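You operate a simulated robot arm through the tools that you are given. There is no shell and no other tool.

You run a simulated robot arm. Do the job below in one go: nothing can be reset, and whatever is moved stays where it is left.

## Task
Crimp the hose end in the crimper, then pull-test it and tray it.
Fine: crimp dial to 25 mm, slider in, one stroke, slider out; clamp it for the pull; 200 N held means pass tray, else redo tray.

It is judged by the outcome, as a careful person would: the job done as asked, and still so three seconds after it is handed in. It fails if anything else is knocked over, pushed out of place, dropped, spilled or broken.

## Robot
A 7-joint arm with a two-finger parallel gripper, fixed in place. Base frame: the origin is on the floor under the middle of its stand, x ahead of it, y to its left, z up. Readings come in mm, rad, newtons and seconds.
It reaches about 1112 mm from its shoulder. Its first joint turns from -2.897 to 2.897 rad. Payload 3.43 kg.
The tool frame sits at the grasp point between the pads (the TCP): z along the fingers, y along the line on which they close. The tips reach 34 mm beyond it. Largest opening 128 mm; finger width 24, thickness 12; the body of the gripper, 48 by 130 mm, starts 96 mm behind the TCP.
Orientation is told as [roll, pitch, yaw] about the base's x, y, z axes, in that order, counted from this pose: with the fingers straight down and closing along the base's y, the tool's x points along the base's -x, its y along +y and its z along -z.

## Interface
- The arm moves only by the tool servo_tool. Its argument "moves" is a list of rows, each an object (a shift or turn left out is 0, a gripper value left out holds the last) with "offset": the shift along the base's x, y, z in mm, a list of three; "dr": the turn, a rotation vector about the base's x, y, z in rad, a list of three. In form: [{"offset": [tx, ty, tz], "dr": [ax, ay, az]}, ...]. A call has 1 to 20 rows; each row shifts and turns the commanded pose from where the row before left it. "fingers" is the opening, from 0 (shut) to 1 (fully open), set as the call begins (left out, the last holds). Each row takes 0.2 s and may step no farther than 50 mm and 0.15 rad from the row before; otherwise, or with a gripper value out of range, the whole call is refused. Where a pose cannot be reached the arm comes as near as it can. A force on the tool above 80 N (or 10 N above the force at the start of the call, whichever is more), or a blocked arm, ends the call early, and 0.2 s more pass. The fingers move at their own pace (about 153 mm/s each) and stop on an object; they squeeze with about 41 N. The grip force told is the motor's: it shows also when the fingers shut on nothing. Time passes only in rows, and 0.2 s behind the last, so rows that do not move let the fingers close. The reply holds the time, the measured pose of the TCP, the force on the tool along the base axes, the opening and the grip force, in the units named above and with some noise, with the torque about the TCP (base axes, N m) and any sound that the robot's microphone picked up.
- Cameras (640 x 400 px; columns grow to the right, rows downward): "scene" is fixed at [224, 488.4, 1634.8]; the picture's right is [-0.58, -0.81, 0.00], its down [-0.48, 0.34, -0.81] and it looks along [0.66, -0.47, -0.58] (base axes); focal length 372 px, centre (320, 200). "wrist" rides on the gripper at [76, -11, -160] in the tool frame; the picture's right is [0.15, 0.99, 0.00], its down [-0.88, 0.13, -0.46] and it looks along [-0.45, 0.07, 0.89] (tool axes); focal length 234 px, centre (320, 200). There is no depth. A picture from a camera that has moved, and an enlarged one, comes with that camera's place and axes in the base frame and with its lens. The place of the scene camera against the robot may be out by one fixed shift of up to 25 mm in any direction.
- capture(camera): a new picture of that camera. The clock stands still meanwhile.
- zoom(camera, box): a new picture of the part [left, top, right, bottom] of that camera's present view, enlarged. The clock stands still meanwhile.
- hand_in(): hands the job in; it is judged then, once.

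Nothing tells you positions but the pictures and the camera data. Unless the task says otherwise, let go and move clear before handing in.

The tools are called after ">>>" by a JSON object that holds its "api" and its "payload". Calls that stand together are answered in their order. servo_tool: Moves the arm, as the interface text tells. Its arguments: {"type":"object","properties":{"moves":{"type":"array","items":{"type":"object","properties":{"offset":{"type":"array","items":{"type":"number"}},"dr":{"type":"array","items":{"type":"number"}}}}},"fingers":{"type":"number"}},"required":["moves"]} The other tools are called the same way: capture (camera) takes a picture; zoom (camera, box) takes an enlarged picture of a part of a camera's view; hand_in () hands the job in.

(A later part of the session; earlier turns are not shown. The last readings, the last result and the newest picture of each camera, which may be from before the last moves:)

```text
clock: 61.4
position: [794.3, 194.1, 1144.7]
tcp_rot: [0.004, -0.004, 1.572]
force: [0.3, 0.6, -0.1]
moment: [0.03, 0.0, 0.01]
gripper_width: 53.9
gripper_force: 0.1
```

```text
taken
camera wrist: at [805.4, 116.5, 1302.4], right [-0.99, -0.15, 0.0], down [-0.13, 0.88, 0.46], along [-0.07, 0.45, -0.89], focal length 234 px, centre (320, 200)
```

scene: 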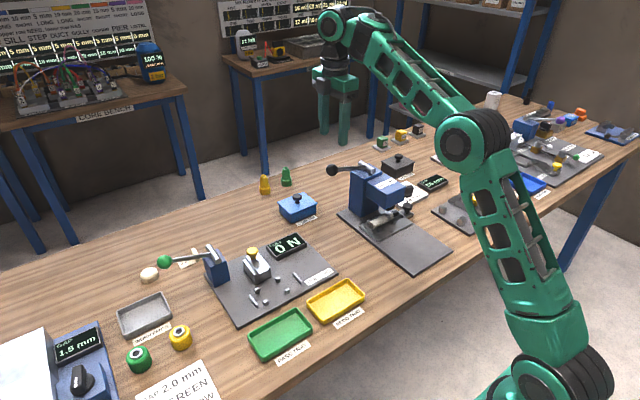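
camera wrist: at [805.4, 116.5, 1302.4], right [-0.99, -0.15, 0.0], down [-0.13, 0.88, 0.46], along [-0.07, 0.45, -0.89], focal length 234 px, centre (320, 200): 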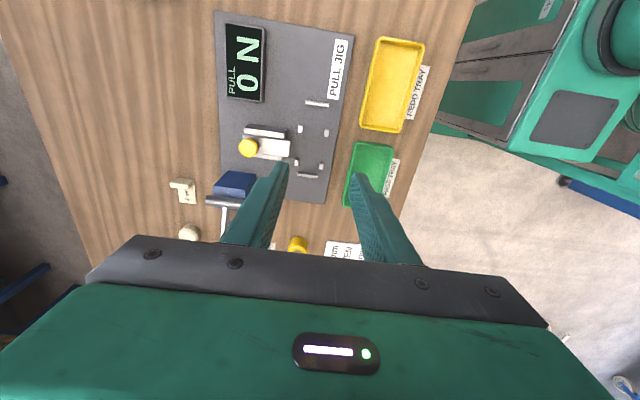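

>>> {"api": "zoom", "payload": {"camera": "wrist", "box": [210, 80, 370, 220]}}

>>> {"api": "zoom", "payload": {"camera": "scene", "box": [190, 230, 320, 320]}}

>>> {"api": "zoom", "payload": {"camera": "scene", "box": [230, 240, 320, 310]}}

```text
2.86 times, centred on (290, 150) of wrist
camera zoom: at [805.4, 116.5, 1302.4], right [-0.99, -0.15, 0.0], down [-0.13, 0.88, 0.46], along [-0.07, 0.45, -0.89], focal length 669 px, centre (406, 343)
```

zoom: 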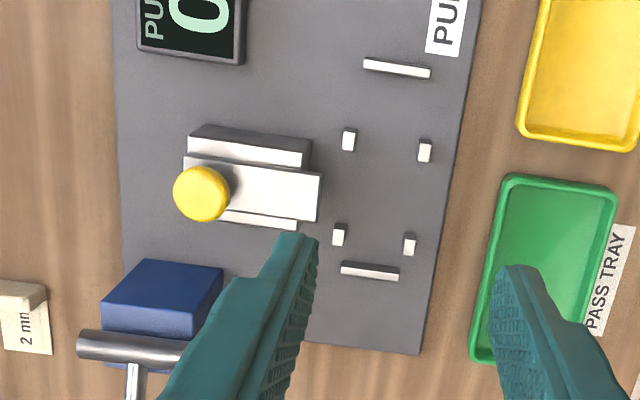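

```text
4.44 times, centred on (255, 275) of scene
camera zoom: at [224.0, 488.4, 1634.8], right [-0.58, -0.81, 0.0], down [-0.48, 0.34, -0.81], along [0.66, -0.47, -0.58], focal length 1653 px, centre (609, -133)
```

zoom: 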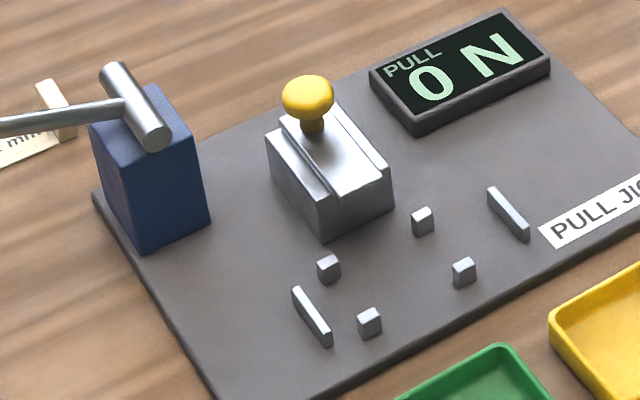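

```text
5.71 times, centred on (275, 275) of scene
camera zoom: at [224.0, 488.4, 1634.8], right [-0.58, -0.81, 0.0], down [-0.48, 0.34, -0.81], along [0.66, -0.47, -0.58], focal length 2125 px, centre (577, -229)
```

zoom: 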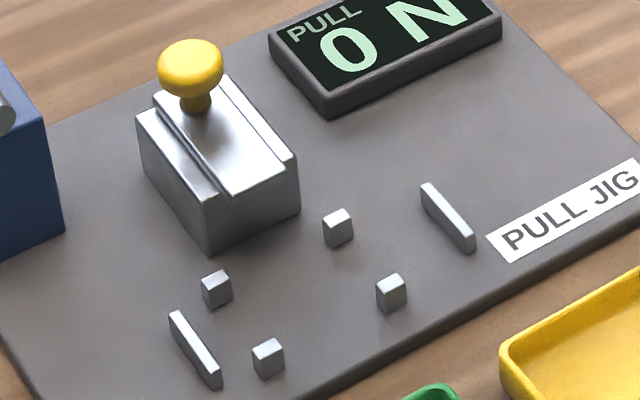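

The jig nest has the same pattern as the slider nest, so the hose goes in with the same orientation. The silver clamp with the yellow knob slides in from +x, and the green lever is at +y. I'll take a closer view of the nest to fix its position.

>>> {"api": "servo_tool", "payload": {"moves": [{"offset": [6, 10, -40]}, {"offset": [5, 10, -40]}, {"offset": [0, 0, 0]}]}}

>>> {"api": "zoom", "payload": {"camera": "wrist", "box": [210, 60, 390, 220]}}

>>> {"api": "capture", "payload": {"camera": "wrist"}}

```text
clock: 62.2
position: [805.0, 213.8, 1060.5]
tcp_rot: [0.001, -0.004, 1.571]
force: [-0.2, 0.9, 0.5]
moment: [-0.02, 0.03, -0.04]
gripper_width: 53.6
gripper_force: 0.1
```

```text
2.50 times, centred on (300, 140) of wrist
camera zoom: at [816.0, 135.7, 1219.2], right [-0.99, -0.15, 0.0], down [-0.13, 0.88, 0.46], along [-0.07, 0.45, -0.89], focal length 585 px, centre (370, 350)
```

zoom: 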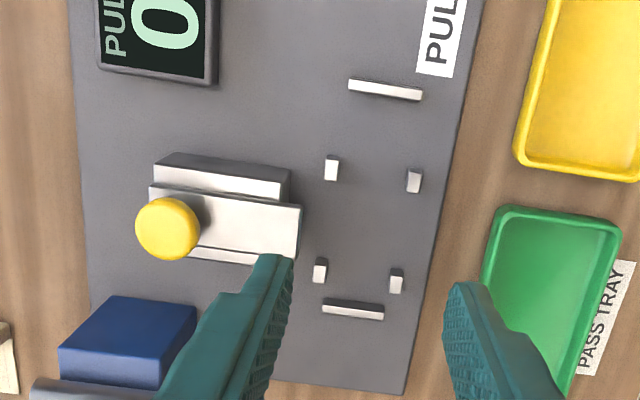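

```text
taken
camera wrist: at [816.0, 135.7, 1219.2], right [-0.99, -0.15, 0.0], down [-0.13, 0.88, 0.46], along [-0.07, 0.45, -0.89], focal length 234 px, centre (320, 200)
```

wrist: 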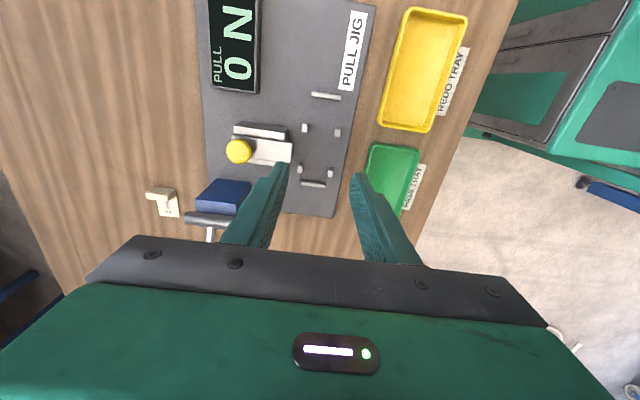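

Nest found: centre x ≈ 804.7, end ridges at y ≈ 152 and 284, about 18 mm lower than the slider's nest. The offset from slider to jig is about (+85, +413.5). I'll return to the hose and pick it up on the plain white part.

>>> {"api": "servo_tool", "payload": {"moves": [{"offset": [0, 0, 45]}, {"offset": [0, -10, 45]}, {"offset": [-10, -47, 0]}, {"offset": [-11, -47, 0]}, {"offset": [-11, -47, 0]}, {"offset": [-11, -47, 0]}, {"offset": [-11, -47, 0]}, {"offset": [-11, -47, 0]}, {"offset": [-11, -47, 0]}, {"offset": [-11, -47, 0]}, {"offset": [0, 0, -45]}, {"offset": [0, 0, -45]}, {"offset": [0, 0, 0]}]}}

>>> {"api": "capture", "payload": {"camera": "wrist"}}

>>> {"api": "zoom", "payload": {"camera": "wrist", "box": [240, 80, 400, 220]}}

```text
clock: 65.0
position: [719.7, -173.7, 1061.3]
tcp_rot: [0.002, -0.005, 1.572]
force: [-0.1, 0.2, -0.2]
moment: [0.0, -0.02, -0.02]
gripper_width: 53.7
gripper_force: 0.0
```

```text
taken
camera wrist: at [731.4, -251.7, 1218.9], right [-0.99, -0.15, 0.0], down [-0.13, 0.88, 0.46], along [-0.07, 0.46, -0.89], focal length 234 px, centre (320, 200)
```

wrist: 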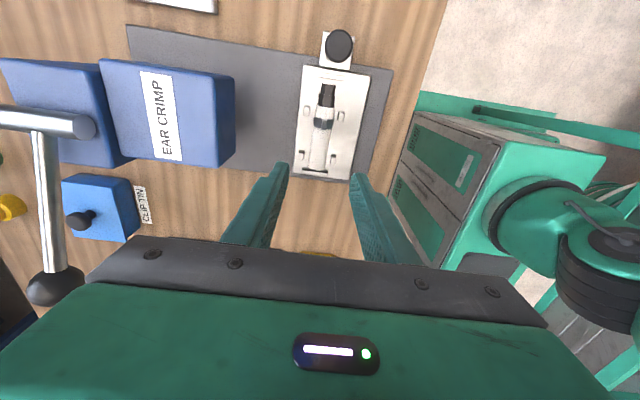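

```text
2.86 times, centred on (320, 150) of wrist
camera zoom: at [731.4, -251.7, 1218.9], right [-0.99, -0.15, 0.0], down [-0.13, 0.88, 0.46], along [-0.07, 0.46, -0.89], focal length 669 px, centre (320, 343)
```

zoom: 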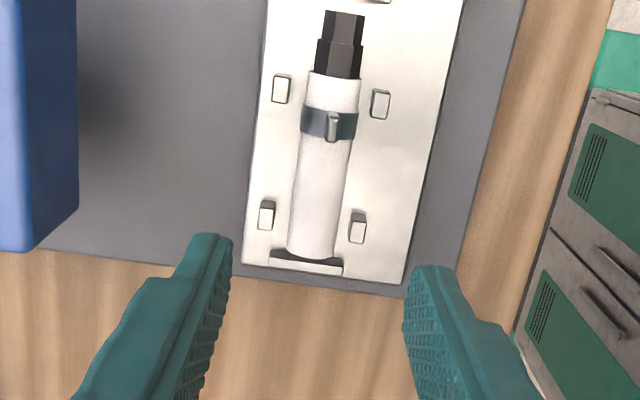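

>>> {"api": "servo_tool", "payload": {"moves": [{"offset": [1, -2.5, -40]}, {"offset": [0, 0, -40]}, {"offset": [0, 0, -25]}, {"offset": [0, 0, 0]}]}}

>>> {"api": "zoom", "payload": {"camera": "wrist", "box": [220, 80, 420, 240]}}

>>> {"api": "zoom", "payload": {"camera": "scene", "box": [360, 180, 460, 260]}}

```text
clock: 66.0
position: [719.4, -177.6, 955.5]
tcp_rot: [0.003, -0.004, 1.572]
force: [-0.8, 0.3, 1.3]
moment: [-0.03, -0.02, 0.0]
gripper_width: 53.8
gripper_force: 0.1
```

```text
2.50 times, centred on (320, 160) of wrist
camera zoom: at [730.4, -254.4, 1112.6], right [-0.99, -0.15, 0.0], down [-0.13, 0.88, 0.46], along [-0.07, 0.45, -0.89], focal length 585 px, centre (320, 300)
```

zoom: 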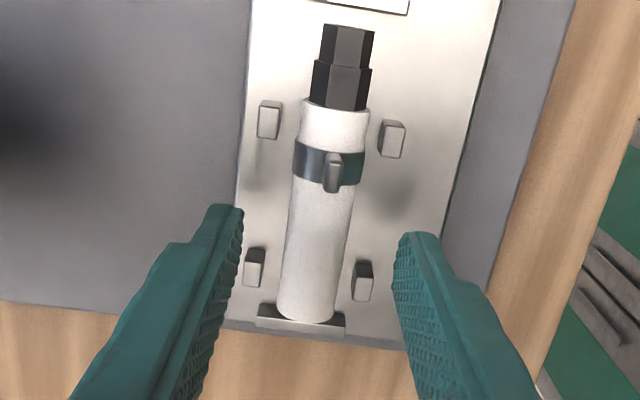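

```text
5.00 times, centred on (410, 220) of scene
camera zoom: at [224.0, 488.4, 1634.8], right [-0.58, -0.81, 0.0], down [-0.48, 0.34, -0.81], along [0.66, -0.47, -0.58], focal length 1860 px, centre (-130, 100)
```

zoom: 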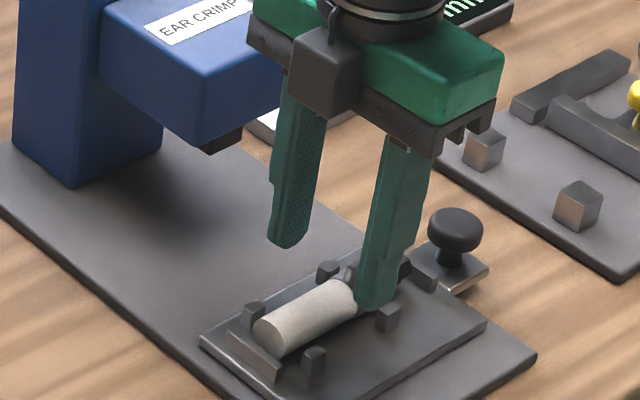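

>>> {"api": "servo_tool", "payload": {"moves": [{"offset": [0.5, 0.5, -15]}, {"offset": [0, 0, -13]}, {"offset": [0, 0, -9]}, {"offset": [0, 0, 0]}]}}

>>> {"api": "zoom", "payload": {"camera": "wrist", "box": [220, 80, 420, 240]}}

>>> {"api": "zoom", "payload": {"camera": "scene", "box": [375, 205, 455, 265]}}

```text
clock: 67.0
position: [720.2, -176.9, 919.7]
tcp_rot: [0.002, -0.004, 1.572]
force: [-0.4, 0.0, -0.2]
moment: [0.0, 0.02, -0.01]
gripper_width: 53.7
gripper_force: 0.0
```

```text
2.50 times, centred on (320, 160) of wrist
camera zoom: at [731.0, -254.1, 1077.0], right [-0.99, -0.15, 0.0], down [-0.13, 0.88, 0.46], along [-0.07, 0.45, -0.89], focal length 585 px, centre (320, 300)
```

zoom: 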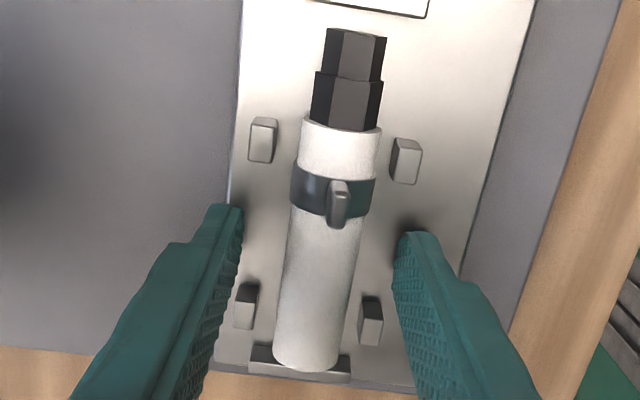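

```text
6.67 times, centred on (415, 235) of scene
camera zoom: at [224.0, 488.4, 1634.8], right [-0.58, -0.81, 0.0], down [-0.48, 0.34, -0.81], along [0.66, -0.47, -0.58], focal length 2480 px, centre (-313, -33)
```

zoom: 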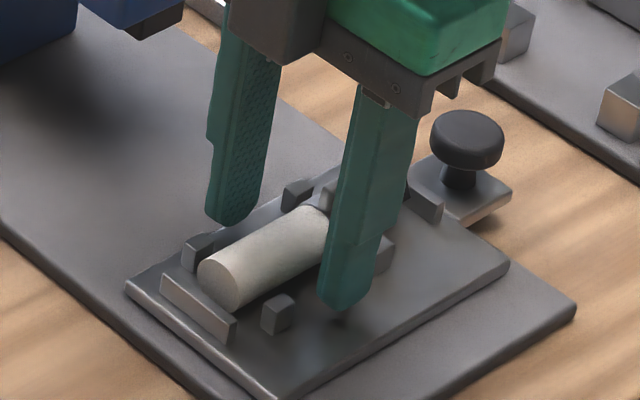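

>>> {"api": "servo_tool", "payload": {"moves": [{"offset": [0, 0, -3]}, {"offset": [0, 0, 0]}]}}

>>> {"api": "servo_tool", "payload": {"moves": [{"offset": [0, 0, 0]}, {"offset": [0, 0, 0]}, {"offset": [0, 0, 0]}], "fingers": 0}}

>>> {"api": "zoom", "payload": {"camera": "wrist", "box": [220, 80, 420, 240]}}

```text
clock: 67.6
position: [719.5, -175.2, 916.1]
tcp_rot: [0.003, -0.004, 1.572]
force: [0.0, 0.5, -0.7]
moment: [0.02, 0.01, -0.02]
gripper_width: 53.8
gripper_force: 0.0
```

```text
clock: 68.4
position: [719.5, -176.1, 916.2]
tcp_rot: [0.002, -0.004, 1.572]
force: [1.8, 0.4, 0.1]
moment: [0.16, -0.07, -0.05]
gripper_width: 24.1
gripper_force: 41.0
```

```text
2.50 times, centred on (320, 160) of wrist
camera zoom: at [730.8, -253.5, 1073.8], right [-0.99, -0.15, 0.0], down [-0.13, 0.88, 0.46], along [-0.07, 0.45, -0.89], focal length 585 px, centre (320, 300)
```

zoom: 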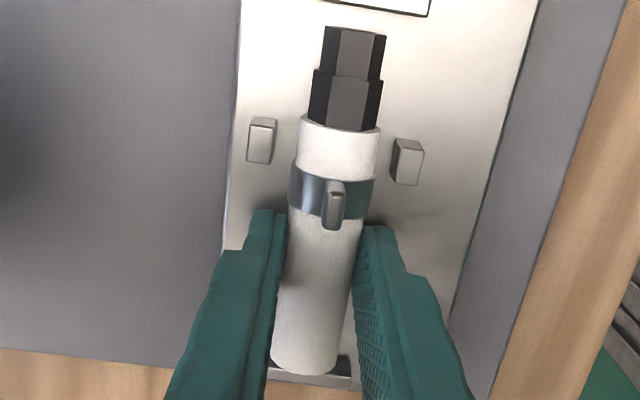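

The hose is gripped (24 mm across). I'll lift it straight up and check that it came along.

>>> {"api": "servo_tool", "payload": {"moves": [{"offset": [0, 0, 10]}, {"offset": [0, 0, 20]}, {"offset": [0, 0, 35]}, {"offset": [0, 0, 45]}, {"offset": [0, 0, 0]}]}}

>>> {"api": "zoom", "payload": {"camera": "wrist", "box": [220, 80, 420, 240]}}

>>> {"api": "zoom", "payload": {"camera": "scene", "box": [340, 160, 460, 260]}}

```text
clock: 69.6
position: [722.3, -177.5, 1026.2]
tcp_rot: [0.003, -0.004, 1.571]
force: [0.0, 0.4, -0.7]
moment: [0.0, -0.01, -0.06]
gripper_width: 24.3
gripper_force: 41.4
```

```text
2.50 times, centred on (320, 160) of wrist
camera zoom: at [732.8, -255.1, 1184.1], right [-0.99, -0.15, 0.0], down [-0.13, 0.88, 0.46], along [-0.07, 0.45, -0.89], focal length 585 px, centre (320, 300)
```

zoom: 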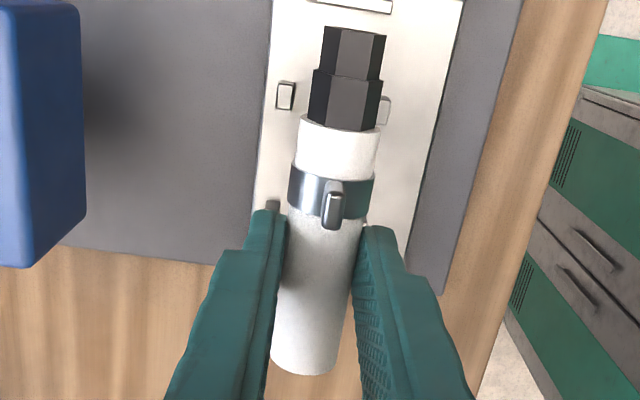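

```text
4.00 times, centred on (400, 210) of scene
camera zoom: at [224.0, 488.4, 1634.8], right [-0.58, -0.81, 0.0], down [-0.48, 0.34, -0.81], along [0.66, -0.47, -0.58], focal length 1488 px, centre (0, 160)
```

zoom: 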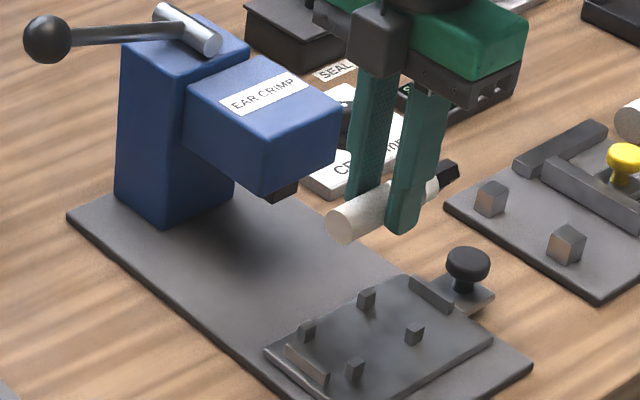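

>>> {"api": "servo_tool", "payload": {"moves": [{"offset": [0, 46, 0]}, {"offset": [0, 46, 0]}, {"offset": [10, 46, 0]}, {"offset": [15, 46, 0]}, {"offset": [15, 46, 0]}, {"offset": [15, 46, 0]}, {"offset": [15, 46, 0]}, {"offset": [15, 46, 0]}, {"offset": [0, 44.5, 0]}, {"offset": [0, 0, -35]}, {"offset": [0, 0, 0]}]}}

>>> {"api": "capture", "payload": {"camera": "wrist"}}

>>> {"api": "zoom", "payload": {"camera": "wrist", "box": [220, 60, 420, 240]}}

>>> {"api": "zoom", "payload": {"camera": "scene", "box": [190, 210, 330, 320]}}

```text
clock: 72.0
position: [806.2, 235.8, 990.7]
tcp_rot: [0.002, -0.003, 1.571]
force: [-0.6, -0.6, -1.2]
moment: [0.02, 0.01, 0.01]
gripper_width: 24.2
gripper_force: 40.5
```

```text
taken
camera wrist: at [816.9, 158.7, 1149.7], right [-0.99, -0.15, 0.0], down [-0.13, 0.88, 0.46], along [-0.07, 0.45, -0.89], focal length 234 px, centre (320, 200)
```

wrist: 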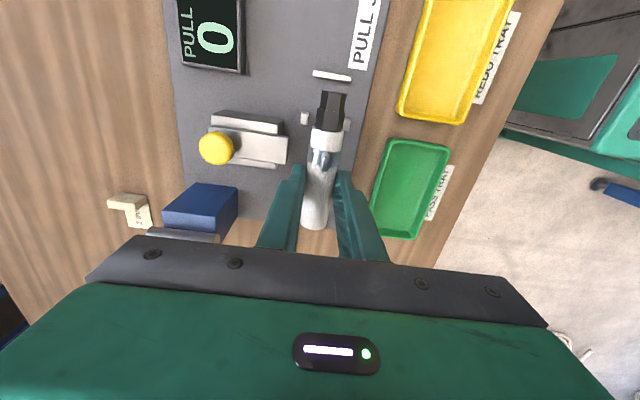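

```text
2.22 times, centred on (320, 150) of wrist
camera zoom: at [816.9, 158.7, 1149.7], right [-0.99, -0.15, 0.0], down [-0.13, 0.88, 0.46], along [-0.07, 0.45, -0.89], focal length 520 px, centre (320, 311)
```

zoom: 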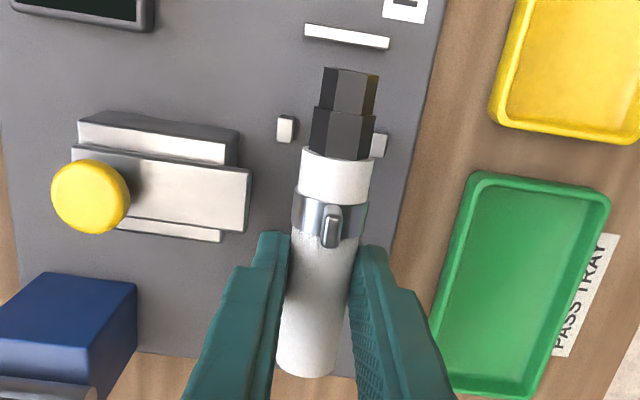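

```text
3.64 times, centred on (260, 265) of scene
camera zoom: at [224.0, 488.4, 1634.8], right [-0.58, -0.81, 0.0], down [-0.48, 0.34, -0.81], along [0.66, -0.47, -0.58], focal length 1352 px, centre (538, -36)
```

zoom: 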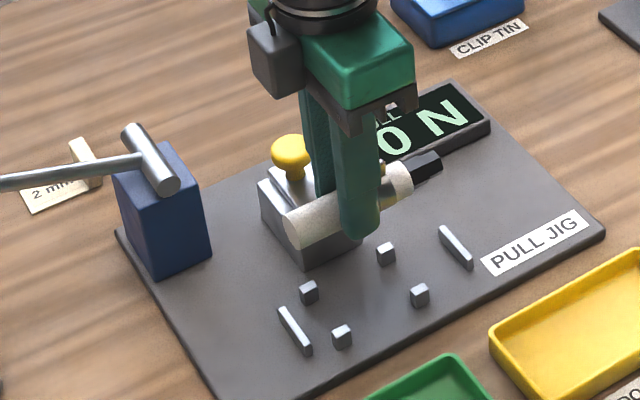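

The hose is over the nest and lined up to within about 1 mm. I'll lower it, slowing near the bottom and watching the force.

>>> {"api": "servo_tool", "payload": {"moves": [{"offset": [-1, 0, -30]}, {"offset": [0, 0, -25]}, {"offset": [0, 0, -15]}, {"offset": [0, 0, -8]}, {"offset": [0, 0, 0]}]}}

>>> {"api": "zoom", "payload": {"camera": "wrist", "box": [220, 60, 420, 240]}}

>>> {"api": "zoom", "payload": {"camera": "scene", "box": [210, 230, 320, 320]}}

```text
clock: 73.2
position: [804.3, 237.0, 913.4]
tcp_rot: [0.004, -0.005, 1.573]
force: [-0.6, 0.7, -0.5]
moment: [0.03, -0.04, -0.02]
gripper_width: 24.2
gripper_force: 41.1
```

```text
2.22 times, centred on (320, 150) of wrist
camera zoom: at [815.0, 159.8, 1071.2], right [-0.99, -0.15, 0.0], down [-0.13, 0.88, 0.46], along [-0.07, 0.45, -0.89], focal length 520 px, centre (320, 311)
```

zoom: 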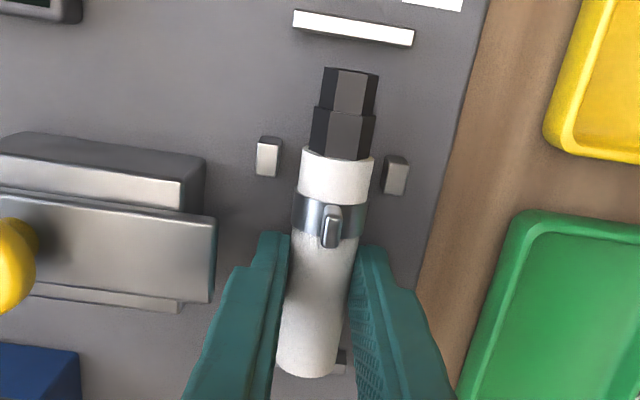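

```text
4.44 times, centred on (265, 275) of scene
camera zoom: at [224.0, 488.4, 1634.8], right [-0.58, -0.81, 0.0], down [-0.48, 0.34, -0.81], along [0.66, -0.47, -0.58], focal length 1653 px, centre (564, -133)
```

zoom: 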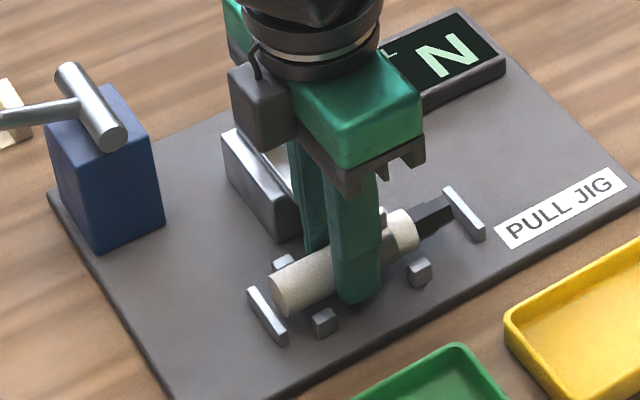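

>>> {"api": "servo_tool", "payload": {"moves": [{"offset": [0, 0, -5]}, {"offset": [0, 0, -4]}, {"offset": [0, 0, -3]}, {"offset": [0, 0, 0]}]}}

>>> {"api": "zoom", "payload": {"camera": "scene", "box": [210, 230, 320, 320]}}

```text
clock: 74.2
position: [803.6, 236.3, 906.3]
tcp_rot: [-0.003, -0.005, 1.571]
force: [-4.1, -6.2, 56.0]
moment: [-0.31, 0.15, -0.03]
gripper_width: 24.2
gripper_force: 41.2
```

```text
4.44 times, centred on (265, 275) of scene
camera zoom: at [224.0, 488.4, 1634.8], right [-0.58, -0.81, 0.0], down [-0.48, 0.34, -0.81], along [0.66, -0.47, -0.58], focal length 1653 px, centre (564, -133)
```

zoom: 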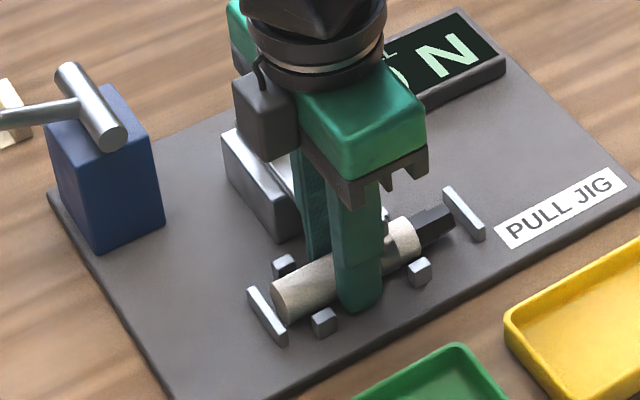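

The hose is on the jig plate. I'll ease the pressure off and then open just enough to clear the clamp block.

>>> {"api": "servo_tool", "payload": {"moves": [{"offset": [0, 0, 3]}, {"offset": [0, 0, 0]}]}}

>>> {"api": "servo_tool", "payload": {"moves": [{"offset": [0, 0, 0]}, {"offset": [0, 0, 0]}, {"offset": [0, 0, 0]}], "fingers": 0.28}}

>>> {"api": "zoom", "payload": {"camera": "wrist", "box": [220, 60, 420, 240]}}

>>> {"api": "zoom", "payload": {"camera": "scene", "box": [210, 230, 320, 320]}}

```text
clock: 74.8
position: [803.8, 236.0, 905.0]
tcp_rot: [-0.003, -0.005, 1.572]
force: [12.3, 0.6, 34.8]
moment: [0.45, -0.45, 0.08]
gripper_width: 24.3
gripper_force: 40.9
```

```text
clock: 75.6
position: [802.6, 236.9, 905.1]
tcp_rot: [0.002, -0.004, 1.573]
force: [-3.0, -0.7, 3.5]
moment: [-0.05, 0.03, -0.04]
gripper_width: 34.5
gripper_force: 0.0
```

```text
2.22 times, centred on (320, 150) of wrist
camera zoom: at [814.0, 159.5, 1062.2], right [-0.99, -0.15, 0.0], down [-0.13, 0.88, 0.46], along [-0.07, 0.45, -0.89], focal length 520 px, centre (320, 311)
```

zoom: 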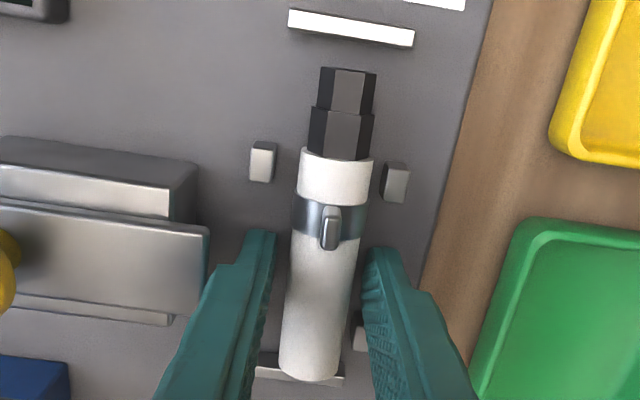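

```text
4.44 times, centred on (265, 275) of scene
camera zoom: at [224.0, 488.4, 1634.8], right [-0.58, -0.81, 0.0], down [-0.48, 0.34, -0.81], along [0.66, -0.47, -0.58], focal length 1653 px, centre (564, -133)
```

zoom: 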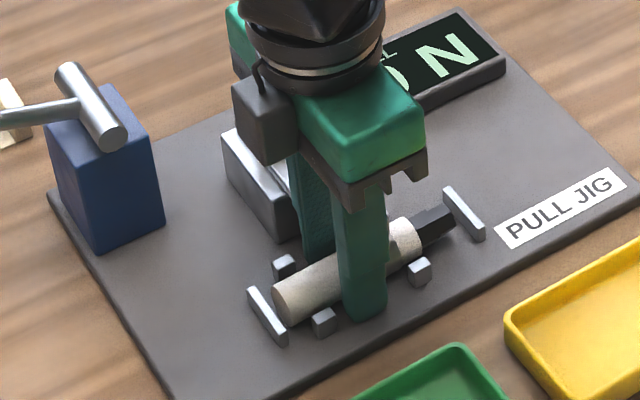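

>>> {"api": "servo_tool", "payload": {"moves": [{"offset": [0.8, 0, 10]}, {"offset": [0, 0, 20]}, {"offset": [0, 0, 40]}, {"offset": [0, 0, 45]}, {"offset": [0, 0, 45]}, {"offset": [0, 0, 0]}]}}

>>> {"api": "capture", "payload": {"camera": "wrist"}}

>>> {"api": "zoom", "payload": {"camera": "wrist", "box": [200, 60, 400, 220]}}

>>> {"api": "zoom", "payload": {"camera": "scene", "box": [150, 225, 330, 335]}}

```text
clock: 77.0
position: [803.5, 237.5, 1064.7]
tcp_rot: [0.002, -0.005, 1.573]
force: [-0.1, 0.8, 0.3]
moment: [-0.01, -0.01, 0.0]
gripper_width: 36.0
gripper_force: 0.1
```

```text
taken
camera wrist: at [814.8, 159.5, 1222.5], right [-0.99, -0.15, 0.0], down [-0.13, 0.88, 0.46], along [-0.07, 0.45, -0.89], focal length 234 px, centre (320, 200)
```

wrist: 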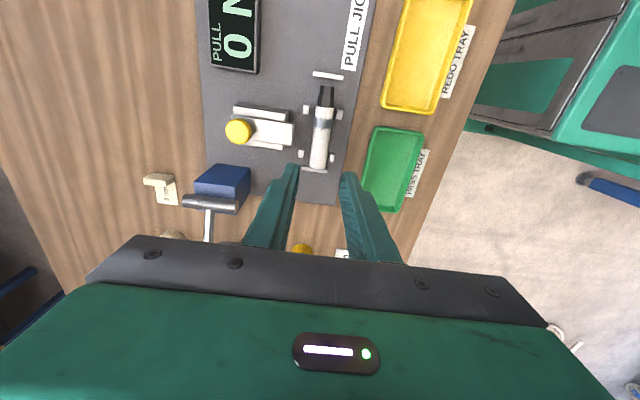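

```text
2.50 times, centred on (300, 140) of wrist
camera zoom: at [814.8, 159.5, 1222.5], right [-0.99, -0.15, 0.0], down [-0.13, 0.88, 0.46], along [-0.07, 0.45, -0.89], focal length 585 px, centre (370, 350)
```

zoom: 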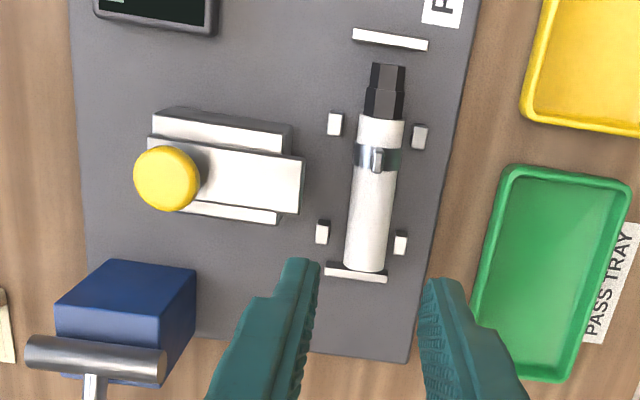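

```text
3.56 times, centred on (240, 280) of scene
camera zoom: at [224.0, 488.4, 1634.8], right [-0.58, -0.81, 0.0], down [-0.48, 0.34, -0.81], along [0.66, -0.47, -0.58], focal length 1322 px, centre (604, -84)
```

zoom: 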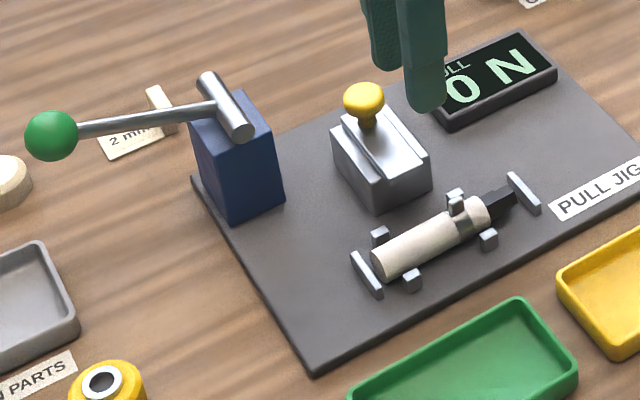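

The hose sits squarely in the jig nest. The yellow clamp knob is near (901.6, 227.5), at about z 935, so I'll move over it next.

>>> {"api": "servo_tool", "payload": {"moves": [{"offset": [33, -3, 0]}, {"offset": [33, -4, 0]}, {"offset": [32, -3, -20]}, {"offset": [0, 0, -25]}, {"offset": [0, 0, 0]}], "fingers": 0.42}}

>>> {"api": "capture", "payload": {"camera": "wrist"}}

>>> {"api": "zoom", "payload": {"camera": "wrist", "box": [220, 80, 420, 240]}}

>>> {"api": "zoom", "payload": {"camera": "scene", "box": [150, 205, 330, 325]}}

```text
clock: 78.2
position: [903.1, 227.8, 1021.0]
tcp_rot: [0.003, -0.003, 1.573]
force: [-0.2, -0.2, -1.0]
moment: [-0.01, -0.02, -0.01]
gripper_width: 54.0
gripper_force: 0.1
```

```text
taken
camera wrist: at [914.2, 149.8, 1178.3], right [-0.99, -0.15, 0.0], down [-0.13, 0.88, 0.46], along [-0.07, 0.45, -0.89], focal length 234 px, centre (320, 200)
```

wrist: 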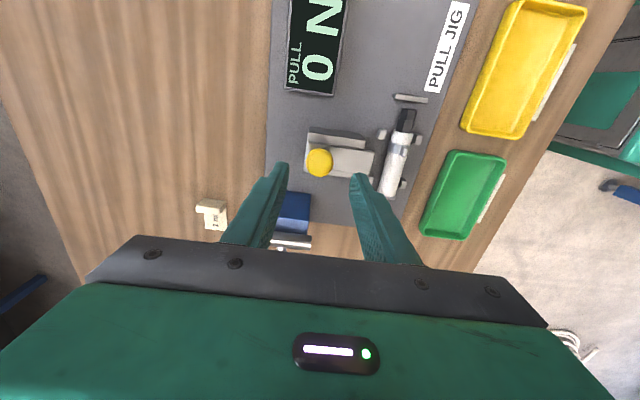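

```text
2.50 times, centred on (320, 160) of wrist
camera zoom: at [914.2, 149.8, 1178.3], right [-0.99, -0.15, 0.0], down [-0.13, 0.88, 0.46], along [-0.07, 0.45, -0.89], focal length 585 px, centre (320, 300)
```

zoom: 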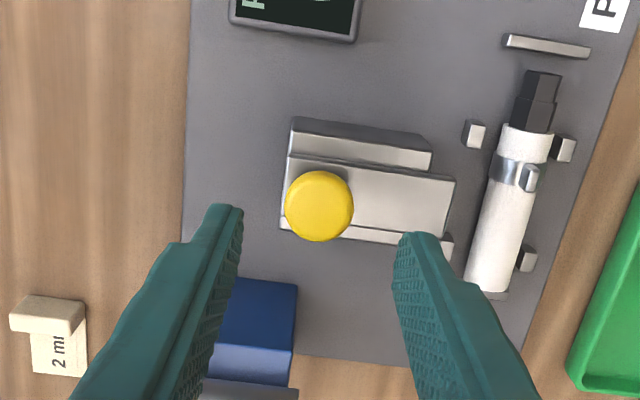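

```text
3.33 times, centred on (240, 265) of scene
camera zoom: at [224.0, 488.4, 1634.8], right [-0.58, -0.81, 0.0], down [-0.48, 0.34, -0.81], along [0.66, -0.47, -0.58], focal length 1240 px, centre (587, -17)
```

zoom: 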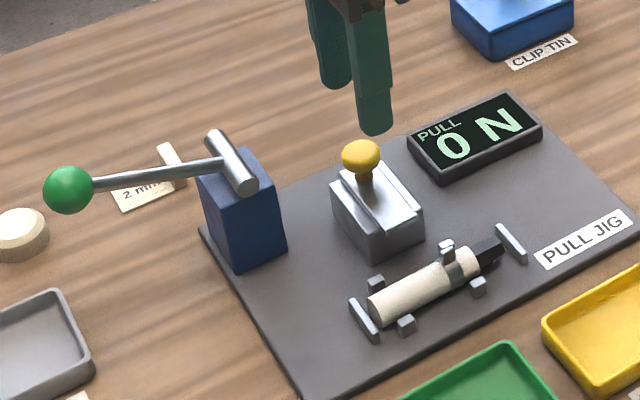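

>>> {"api": "servo_tool", "payload": {"moves": [{"offset": [0, -1, -25]}, {"offset": [0, 0, -20]}, {"offset": [0, 0, -12]}, {"offset": [0, 0, 0]}]}}

>>> {"api": "zoom", "payload": {"camera": "wrist", "box": [220, 80, 420, 240]}}

>>> {"api": "zoom", "payload": {"camera": "scene", "box": [220, 210, 300, 280]}}

```text
clock: 79.2
position: [902.2, 224.8, 963.8]
tcp_rot: [0.002, -0.002, 1.573]
force: [0.2, 0.1, 0.3]
moment: [-0.01, 0.04, -0.01]
gripper_width: 54.0
gripper_force: 0.0
```

```text
2.50 times, centred on (320, 160) of wrist
camera zoom: at [913.7, 148.4, 1122.1], right [-0.99, -0.15, 0.0], down [-0.13, 0.88, 0.46], along [-0.07, 0.45, -0.89], focal length 585 px, centre (320, 300)
```

zoom: 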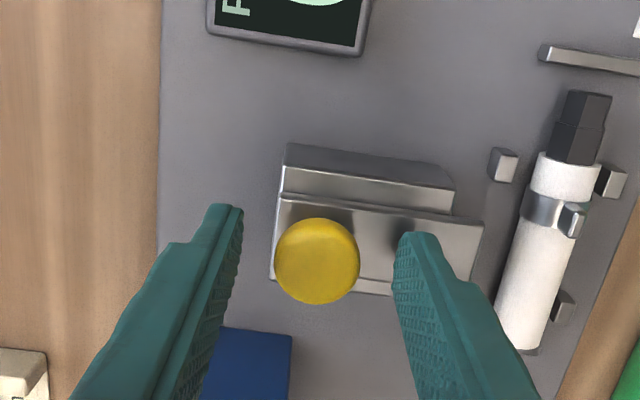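

```text
5.71 times, centred on (260, 245) of scene
camera zoom: at [224.0, 488.4, 1634.8], right [-0.58, -0.81, 0.0], down [-0.48, 0.34, -0.81], along [0.66, -0.47, -0.58], focal length 2125 px, centre (663, -57)
```

zoom: 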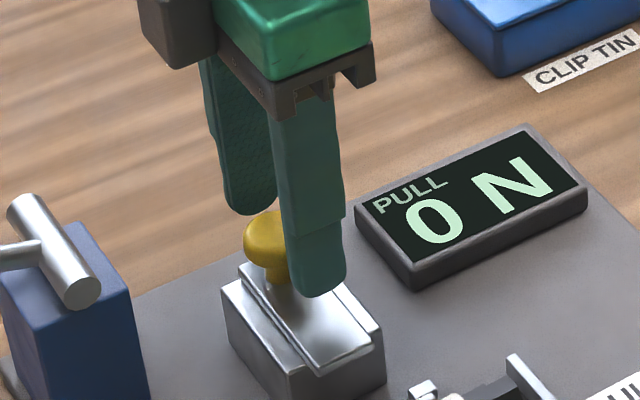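

>>> {"api": "servo_tool", "payload": {"moves": [{"offset": [0, 1.5, -3]}, {"offset": [0, 0, 0]}]}}

>>> {"api": "servo_tool", "payload": {"moves": [{"offset": [0, 0, 0]}, {"offset": [0, 0, 0]}, {"offset": [0, 0, 0]}], "fingers": 0}}

```text
clock: 79.8
position: [903.1, 228.0, 959.9]
tcp_rot: [0.003, -0.002, 1.572]
force: [0.1, -0.2, 0.3]
moment: [-0.02, 0.0, -0.01]
gripper_width: 53.8
gripper_force: 0.0
```

```text
clock: 80.6
position: [903.0, 226.9, 960.7]
tcp_rot: [0.002, -0.003, 1.572]
force: [-0.2, 0.6, -1.8]
moment: [-0.03, 0.03, 0.02]
gripper_width: 28.7
gripper_force: 44.6
```

Gripped the clamp knob. Now I'll slide it towards the hose (-x) in small steps.

>>> {"api": "servo_tool", "payload": {"moves": [{"offset": [-6, 0, 0]}, {"offset": [-8, 0, 0]}, {"offset": [-8, 0, 0]}, {"offset": [0, 0, 0]}]}}

>>> {"api": "zoom", "payload": {"camera": "scene", "box": [210, 220, 320, 310]}}

```text
clock: 81.6
position: [881.0, 227.9, 960.8]
tcp_rot: [-0.001, -0.004, 1.572]
force: [1.1, -7.8, 15.1]
moment: [-0.26, -0.02, -0.03]
gripper_width: 28.7
gripper_force: 45.2
```

```text
4.44 times, centred on (265, 265) of scene
camera zoom: at [224.0, 488.4, 1634.8], right [-0.58, -0.81, 0.0], down [-0.48, 0.34, -0.81], along [0.66, -0.47, -0.58], focal length 1653 px, centre (564, -89)
```

zoom: 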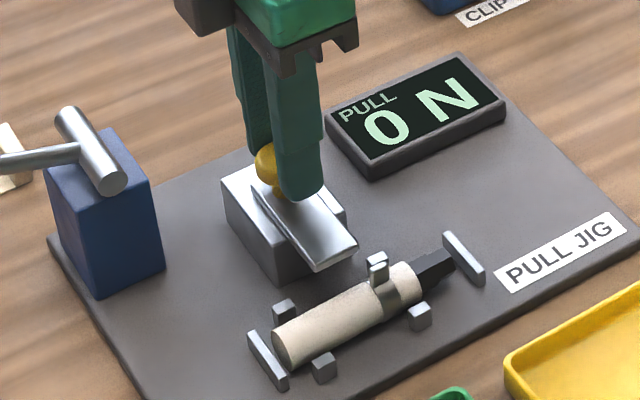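

>>> {"api": "capture", "payload": {"camera": "wrist"}}

>>> {"api": "zoom", "payload": {"camera": "wrist", "box": [300, 80, 480, 240]}}

>>> {"api": "zoom", "payload": {"camera": "scene", "box": [255, 250, 315, 305]}}

```text
taken
camera wrist: at [891.7, 150.1, 1119.0], right [-0.99, -0.15, 0.0], down [-0.13, 0.88, 0.46], along [-0.07, 0.45, -0.89], focal length 234 px, centre (320, 200)
```

wrist: 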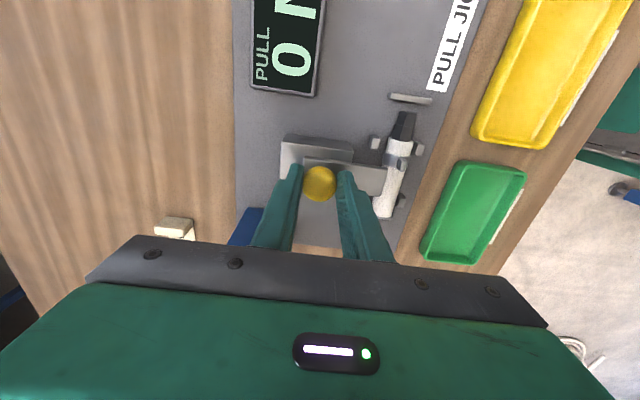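

```text
2.50 times, centred on (390, 160) of wrist
camera zoom: at [891.7, 150.1, 1119.0], right [-0.99, -0.15, 0.0], down [-0.13, 0.88, 0.46], along [-0.07, 0.45, -0.89], focal length 585 px, centre (145, 300)
```

zoom: 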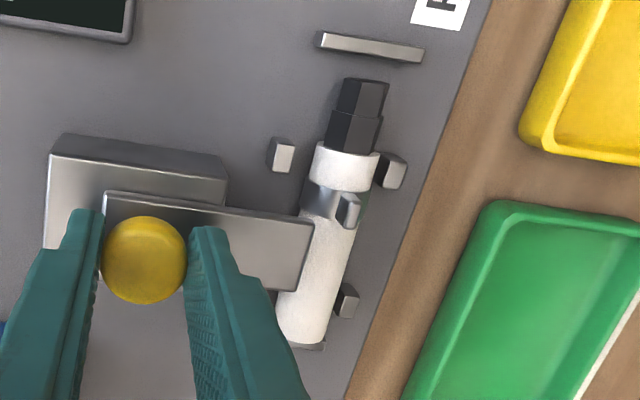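

```text
7.27 times, centred on (285, 278) of scene
camera zoom: at [224.0, 488.4, 1634.8], right [-0.58, -0.81, 0.0], down [-0.48, 0.34, -0.81], along [0.66, -0.47, -0.58], focal length 2705 px, centre (574, -364)
```

zoom: 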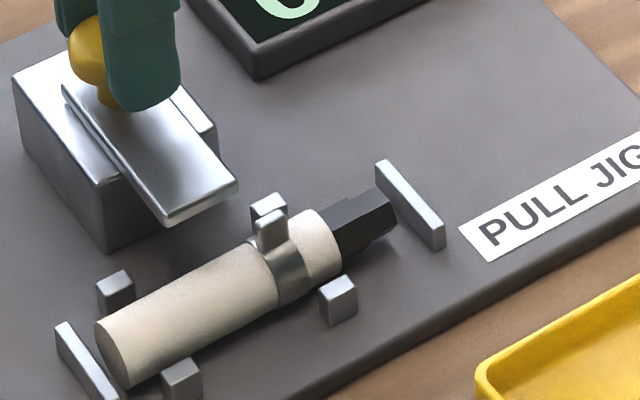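

The clamp plate is close to the pinched ear of the clip, so I'll creep forward in small steps and look before they can touch.

>>> {"api": "servo_tool", "payload": {"moves": [{"offset": [-4, 0, 0.7]}, {"offset": [-4, 0, 0]}, {"offset": [0, 0, 0]}]}}

>>> {"api": "zoom", "payload": {"camera": "wrist", "box": [340, 100, 460, 220]}}

>>> {"api": "zoom", "payload": {"camera": "scene", "box": [260, 255, 305, 295]}}

```text
clock: 82.4
position: [871.9, 227.0, 960.7]
tcp_rot: [0.001, -0.004, 1.57]
force: [0.5, -9.0, 7.0]
moment: [-0.07, -0.03, -0.03]
gripper_width: 28.7
gripper_force: 45.0
```

```text
3.33 times, centred on (400, 160) of wrist
camera zoom: at [883.6, 150.3, 1119.0], right [-0.99, -0.15, 0.0], down [-0.13, 0.88, 0.46], along [-0.07, 0.45, -0.89], focal length 781 px, centre (53, 333)
```

zoom: 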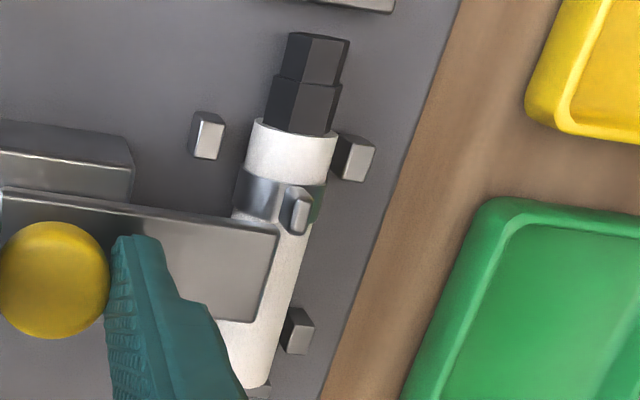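

```text
10.00 times, centred on (282, 275) of scene
camera zoom: at [224.0, 488.4, 1634.8], right [-0.58, -0.81, 0.0], down [-0.48, 0.34, -0.81], along [0.66, -0.47, -0.58], focal length 3719 px, centre (695, -550)
```

zoom: 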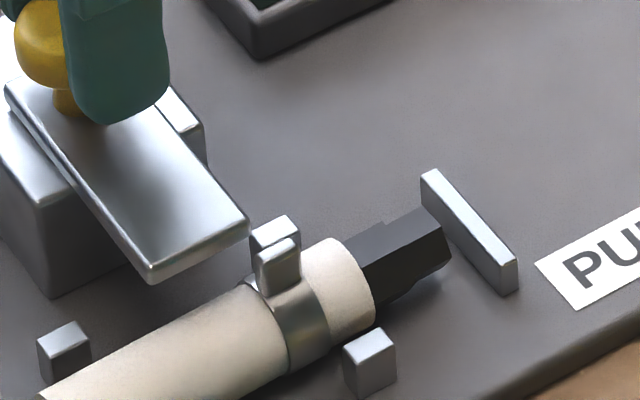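

Going by this view, the clamp plate's corner would just catch the clip's ear, because the hose is sitting hard against the +y ridge. I'll back the clamp off and shift the hose a few mm towards -y, where there is slack.

>>> {"api": "servo_tool", "payload": {"moves": [{"offset": [8, 0, 0]}, {"offset": [8, 0, 0]}, {"offset": [8, 0, 0]}, {"offset": [6, 0, 0]}, {"offset": [0, 0, 0]}]}}

>>> {"api": "servo_tool", "payload": {"moves": [{"offset": [0, 0, 0]}, {"offset": [0, 0, 0]}, {"offset": [0, 0, 15]}, {"offset": [0, 0, 30]}, {"offset": [0, 0, 40]}, {"offset": [0, 0, 0]}], "fingers": 0.42}}

>>> {"api": "zoom", "payload": {"camera": "wrist", "box": [270, 60, 450, 220]}}

>>> {"api": "zoom", "payload": {"camera": "scene", "box": [210, 230, 320, 320]}}

```text
clock: 83.6
position: [903.6, 226.9, 961.4]
tcp_rot: [0.004, -0.004, 1.572]
force: [-5.0, -4.9, -2.2]
moment: [0.02, 0.14, 0.08]
gripper_width: 29.0
gripper_force: 45.3
```

```text
clock: 85.0
position: [902.0, 227.2, 1046.9]
tcp_rot: [0.002, -0.002, 1.573]
force: [-0.2, -0.6, 0.1]
moment: [-0.01, 0.0, -0.04]
gripper_width: 54.1
gripper_force: 0.0
```

```text
2.50 times, centred on (360, 140) of wrist
camera zoom: at [913.9, 149.8, 1203.6], right [-0.99, -0.15, 0.0], down [-0.13, 0.88, 0.46], along [-0.07, 0.45, -0.89], focal length 585 px, centre (220, 350)
```

zoom: 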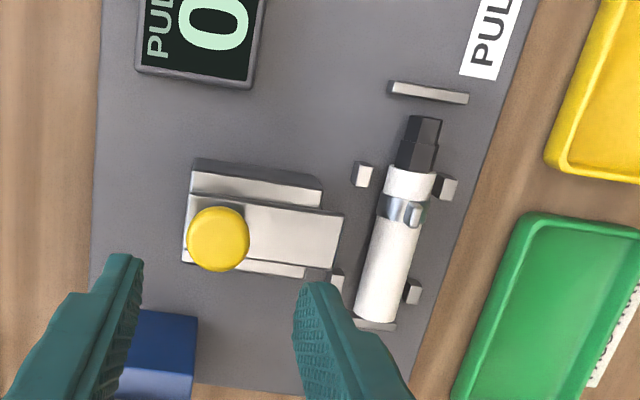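

```text
4.44 times, centred on (265, 275) of scene
camera zoom: at [224.0, 488.4, 1634.8], right [-0.58, -0.81, 0.0], down [-0.48, 0.34, -0.81], along [0.66, -0.47, -0.58], focal length 1653 px, centre (564, -133)
```

zoom: 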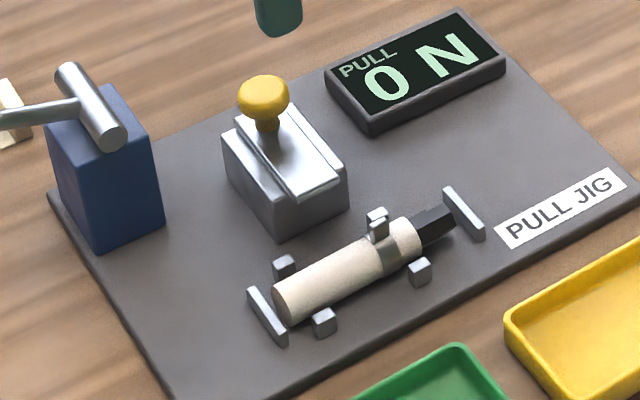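

>>> {"api": "servo_tool", "payload": {"moves": [{"offset": [-33, 3, 0]}, {"offset": [-33, 3, 0]}, {"offset": [-32, 3, 0]}, {"offset": [0, 0, -35]}, {"offset": [0, 0, -35]}, {"offset": [0, 0, 0]}], "fingers": 0.28}}

>>> {"api": "zoom", "payload": {"camera": "wrist", "box": [220, 80, 420, 240]}}

```text
clock: 86.4
position: [804.9, 236.6, 975.5]
tcp_rot: [0.003, -0.003, 1.571]
force: [-0.5, -0.5, 0.6]
moment: [-0.04, 0.0, 0.04]
gripper_width: 35.7
gripper_force: 0.1
```

```text
2.50 times, centred on (320, 160) of wrist
camera zoom: at [816.6, 159.1, 1134.2], right [-0.99, -0.15, 0.0], down [-0.13, 0.88, 0.46], along [-0.07, 0.45, -0.89], focal length 585 px, centre (320, 300)
```

zoom: 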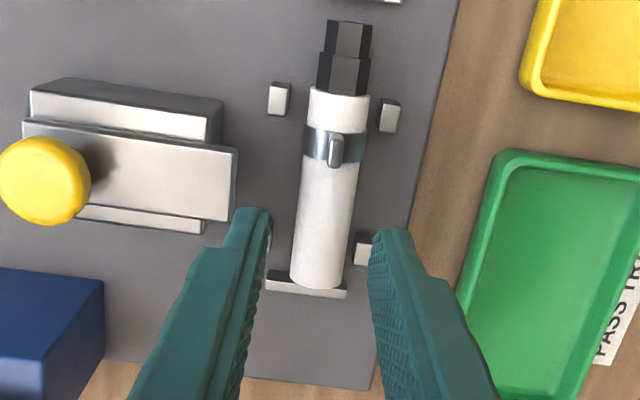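

>>> {"api": "servo_tool", "payload": {"moves": [{"offset": [-3, 0, -25]}, {"offset": [0, 0, -25]}, {"offset": [0, 0, -10]}, {"offset": [0, 0, -7]}, {"offset": [0, 0, 0]}]}}

>>> {"api": "zoom", "payload": {"camera": "wrist", "box": [220, 80, 420, 240]}}

```text
clock: 87.6
position: [801.1, 235.4, 908.2]
tcp_rot: [0.002, -0.004, 1.573]
force: [-0.4, -0.6, -0.5]
moment: [0.02, 0.02, -0.02]
gripper_width: 36.0
gripper_force: 0.0
```

```text
2.50 times, centred on (320, 160) of wrist
camera zoom: at [812.8, 158.7, 1067.3], right [-0.99, -0.15, 0.0], down [-0.13, 0.88, 0.46], along [-0.07, 0.45, -0.89], focal length 585 px, centre (320, 300)
```

zoom: 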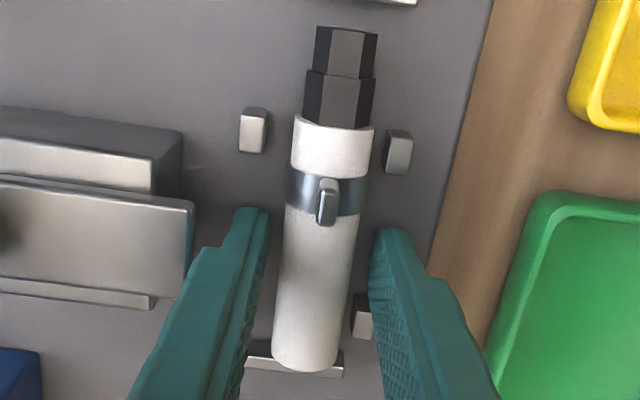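

>>> {"api": "servo_tool", "payload": {"moves": [{"offset": [0, 0, -1]}, {"offset": [0, 0, 0]}, {"offset": [0, 0, 0]}], "fingers": 0}}

>>> {"api": "servo_tool", "payload": {"moves": [{"offset": [0, 0, 3]}, {"offset": [1.5, -2, 0]}, {"offset": [1.5, -2, 0]}, {"offset": [0, 0, 0]}]}}

>>> {"api": "zoom", "payload": {"camera": "wrist", "box": [220, 80, 420, 240]}}

>>> {"api": "zoom", "payload": {"camera": "scene", "box": [220, 245, 320, 320]}}

```text
clock: 88.4
position: [802.0, 235.5, 908.9]
tcp_rot: [-0.001, -0.001, 1.573]
force: [0.8, -2.2, 13.2]
moment: [-0.16, 0.06, 0.19]
gripper_width: 24.4
gripper_force: 41.2
```

```text
clock: 89.4
position: [804.4, 232.7, 909.8]
tcp_rot: [0.0, -0.004, 1.57]
force: [0.5, -0.7, 0.3]
moment: [-0.01, 0.0, -0.01]
gripper_width: 24.2
gripper_force: 41.2
```

```text
2.50 times, centred on (320, 160) of wrist
camera zoom: at [815.7, 155.0, 1068.4], right [-0.99, -0.15, 0.0], down [-0.13, 0.88, 0.46], along [-0.07, 0.45, -0.89], focal length 585 px, centre (320, 300)
```

zoom: 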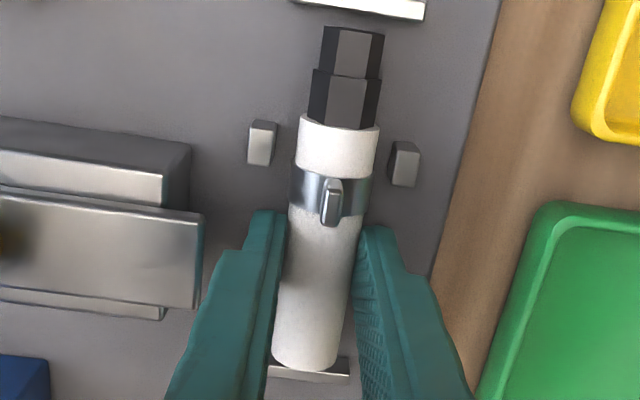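

```text
5.33 times, centred on (270, 282) of scene
camera zoom: at [224.0, 488.4, 1634.8], right [-0.58, -0.81, 0.0], down [-0.48, 0.34, -0.81], along [0.66, -0.47, -0.58], focal length 1984 px, centre (587, -240)
```

zoom: 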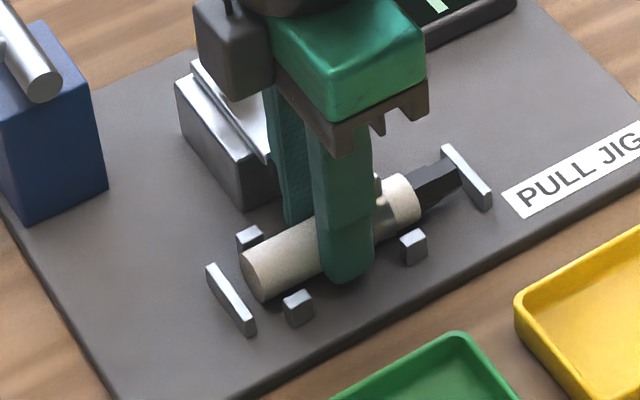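

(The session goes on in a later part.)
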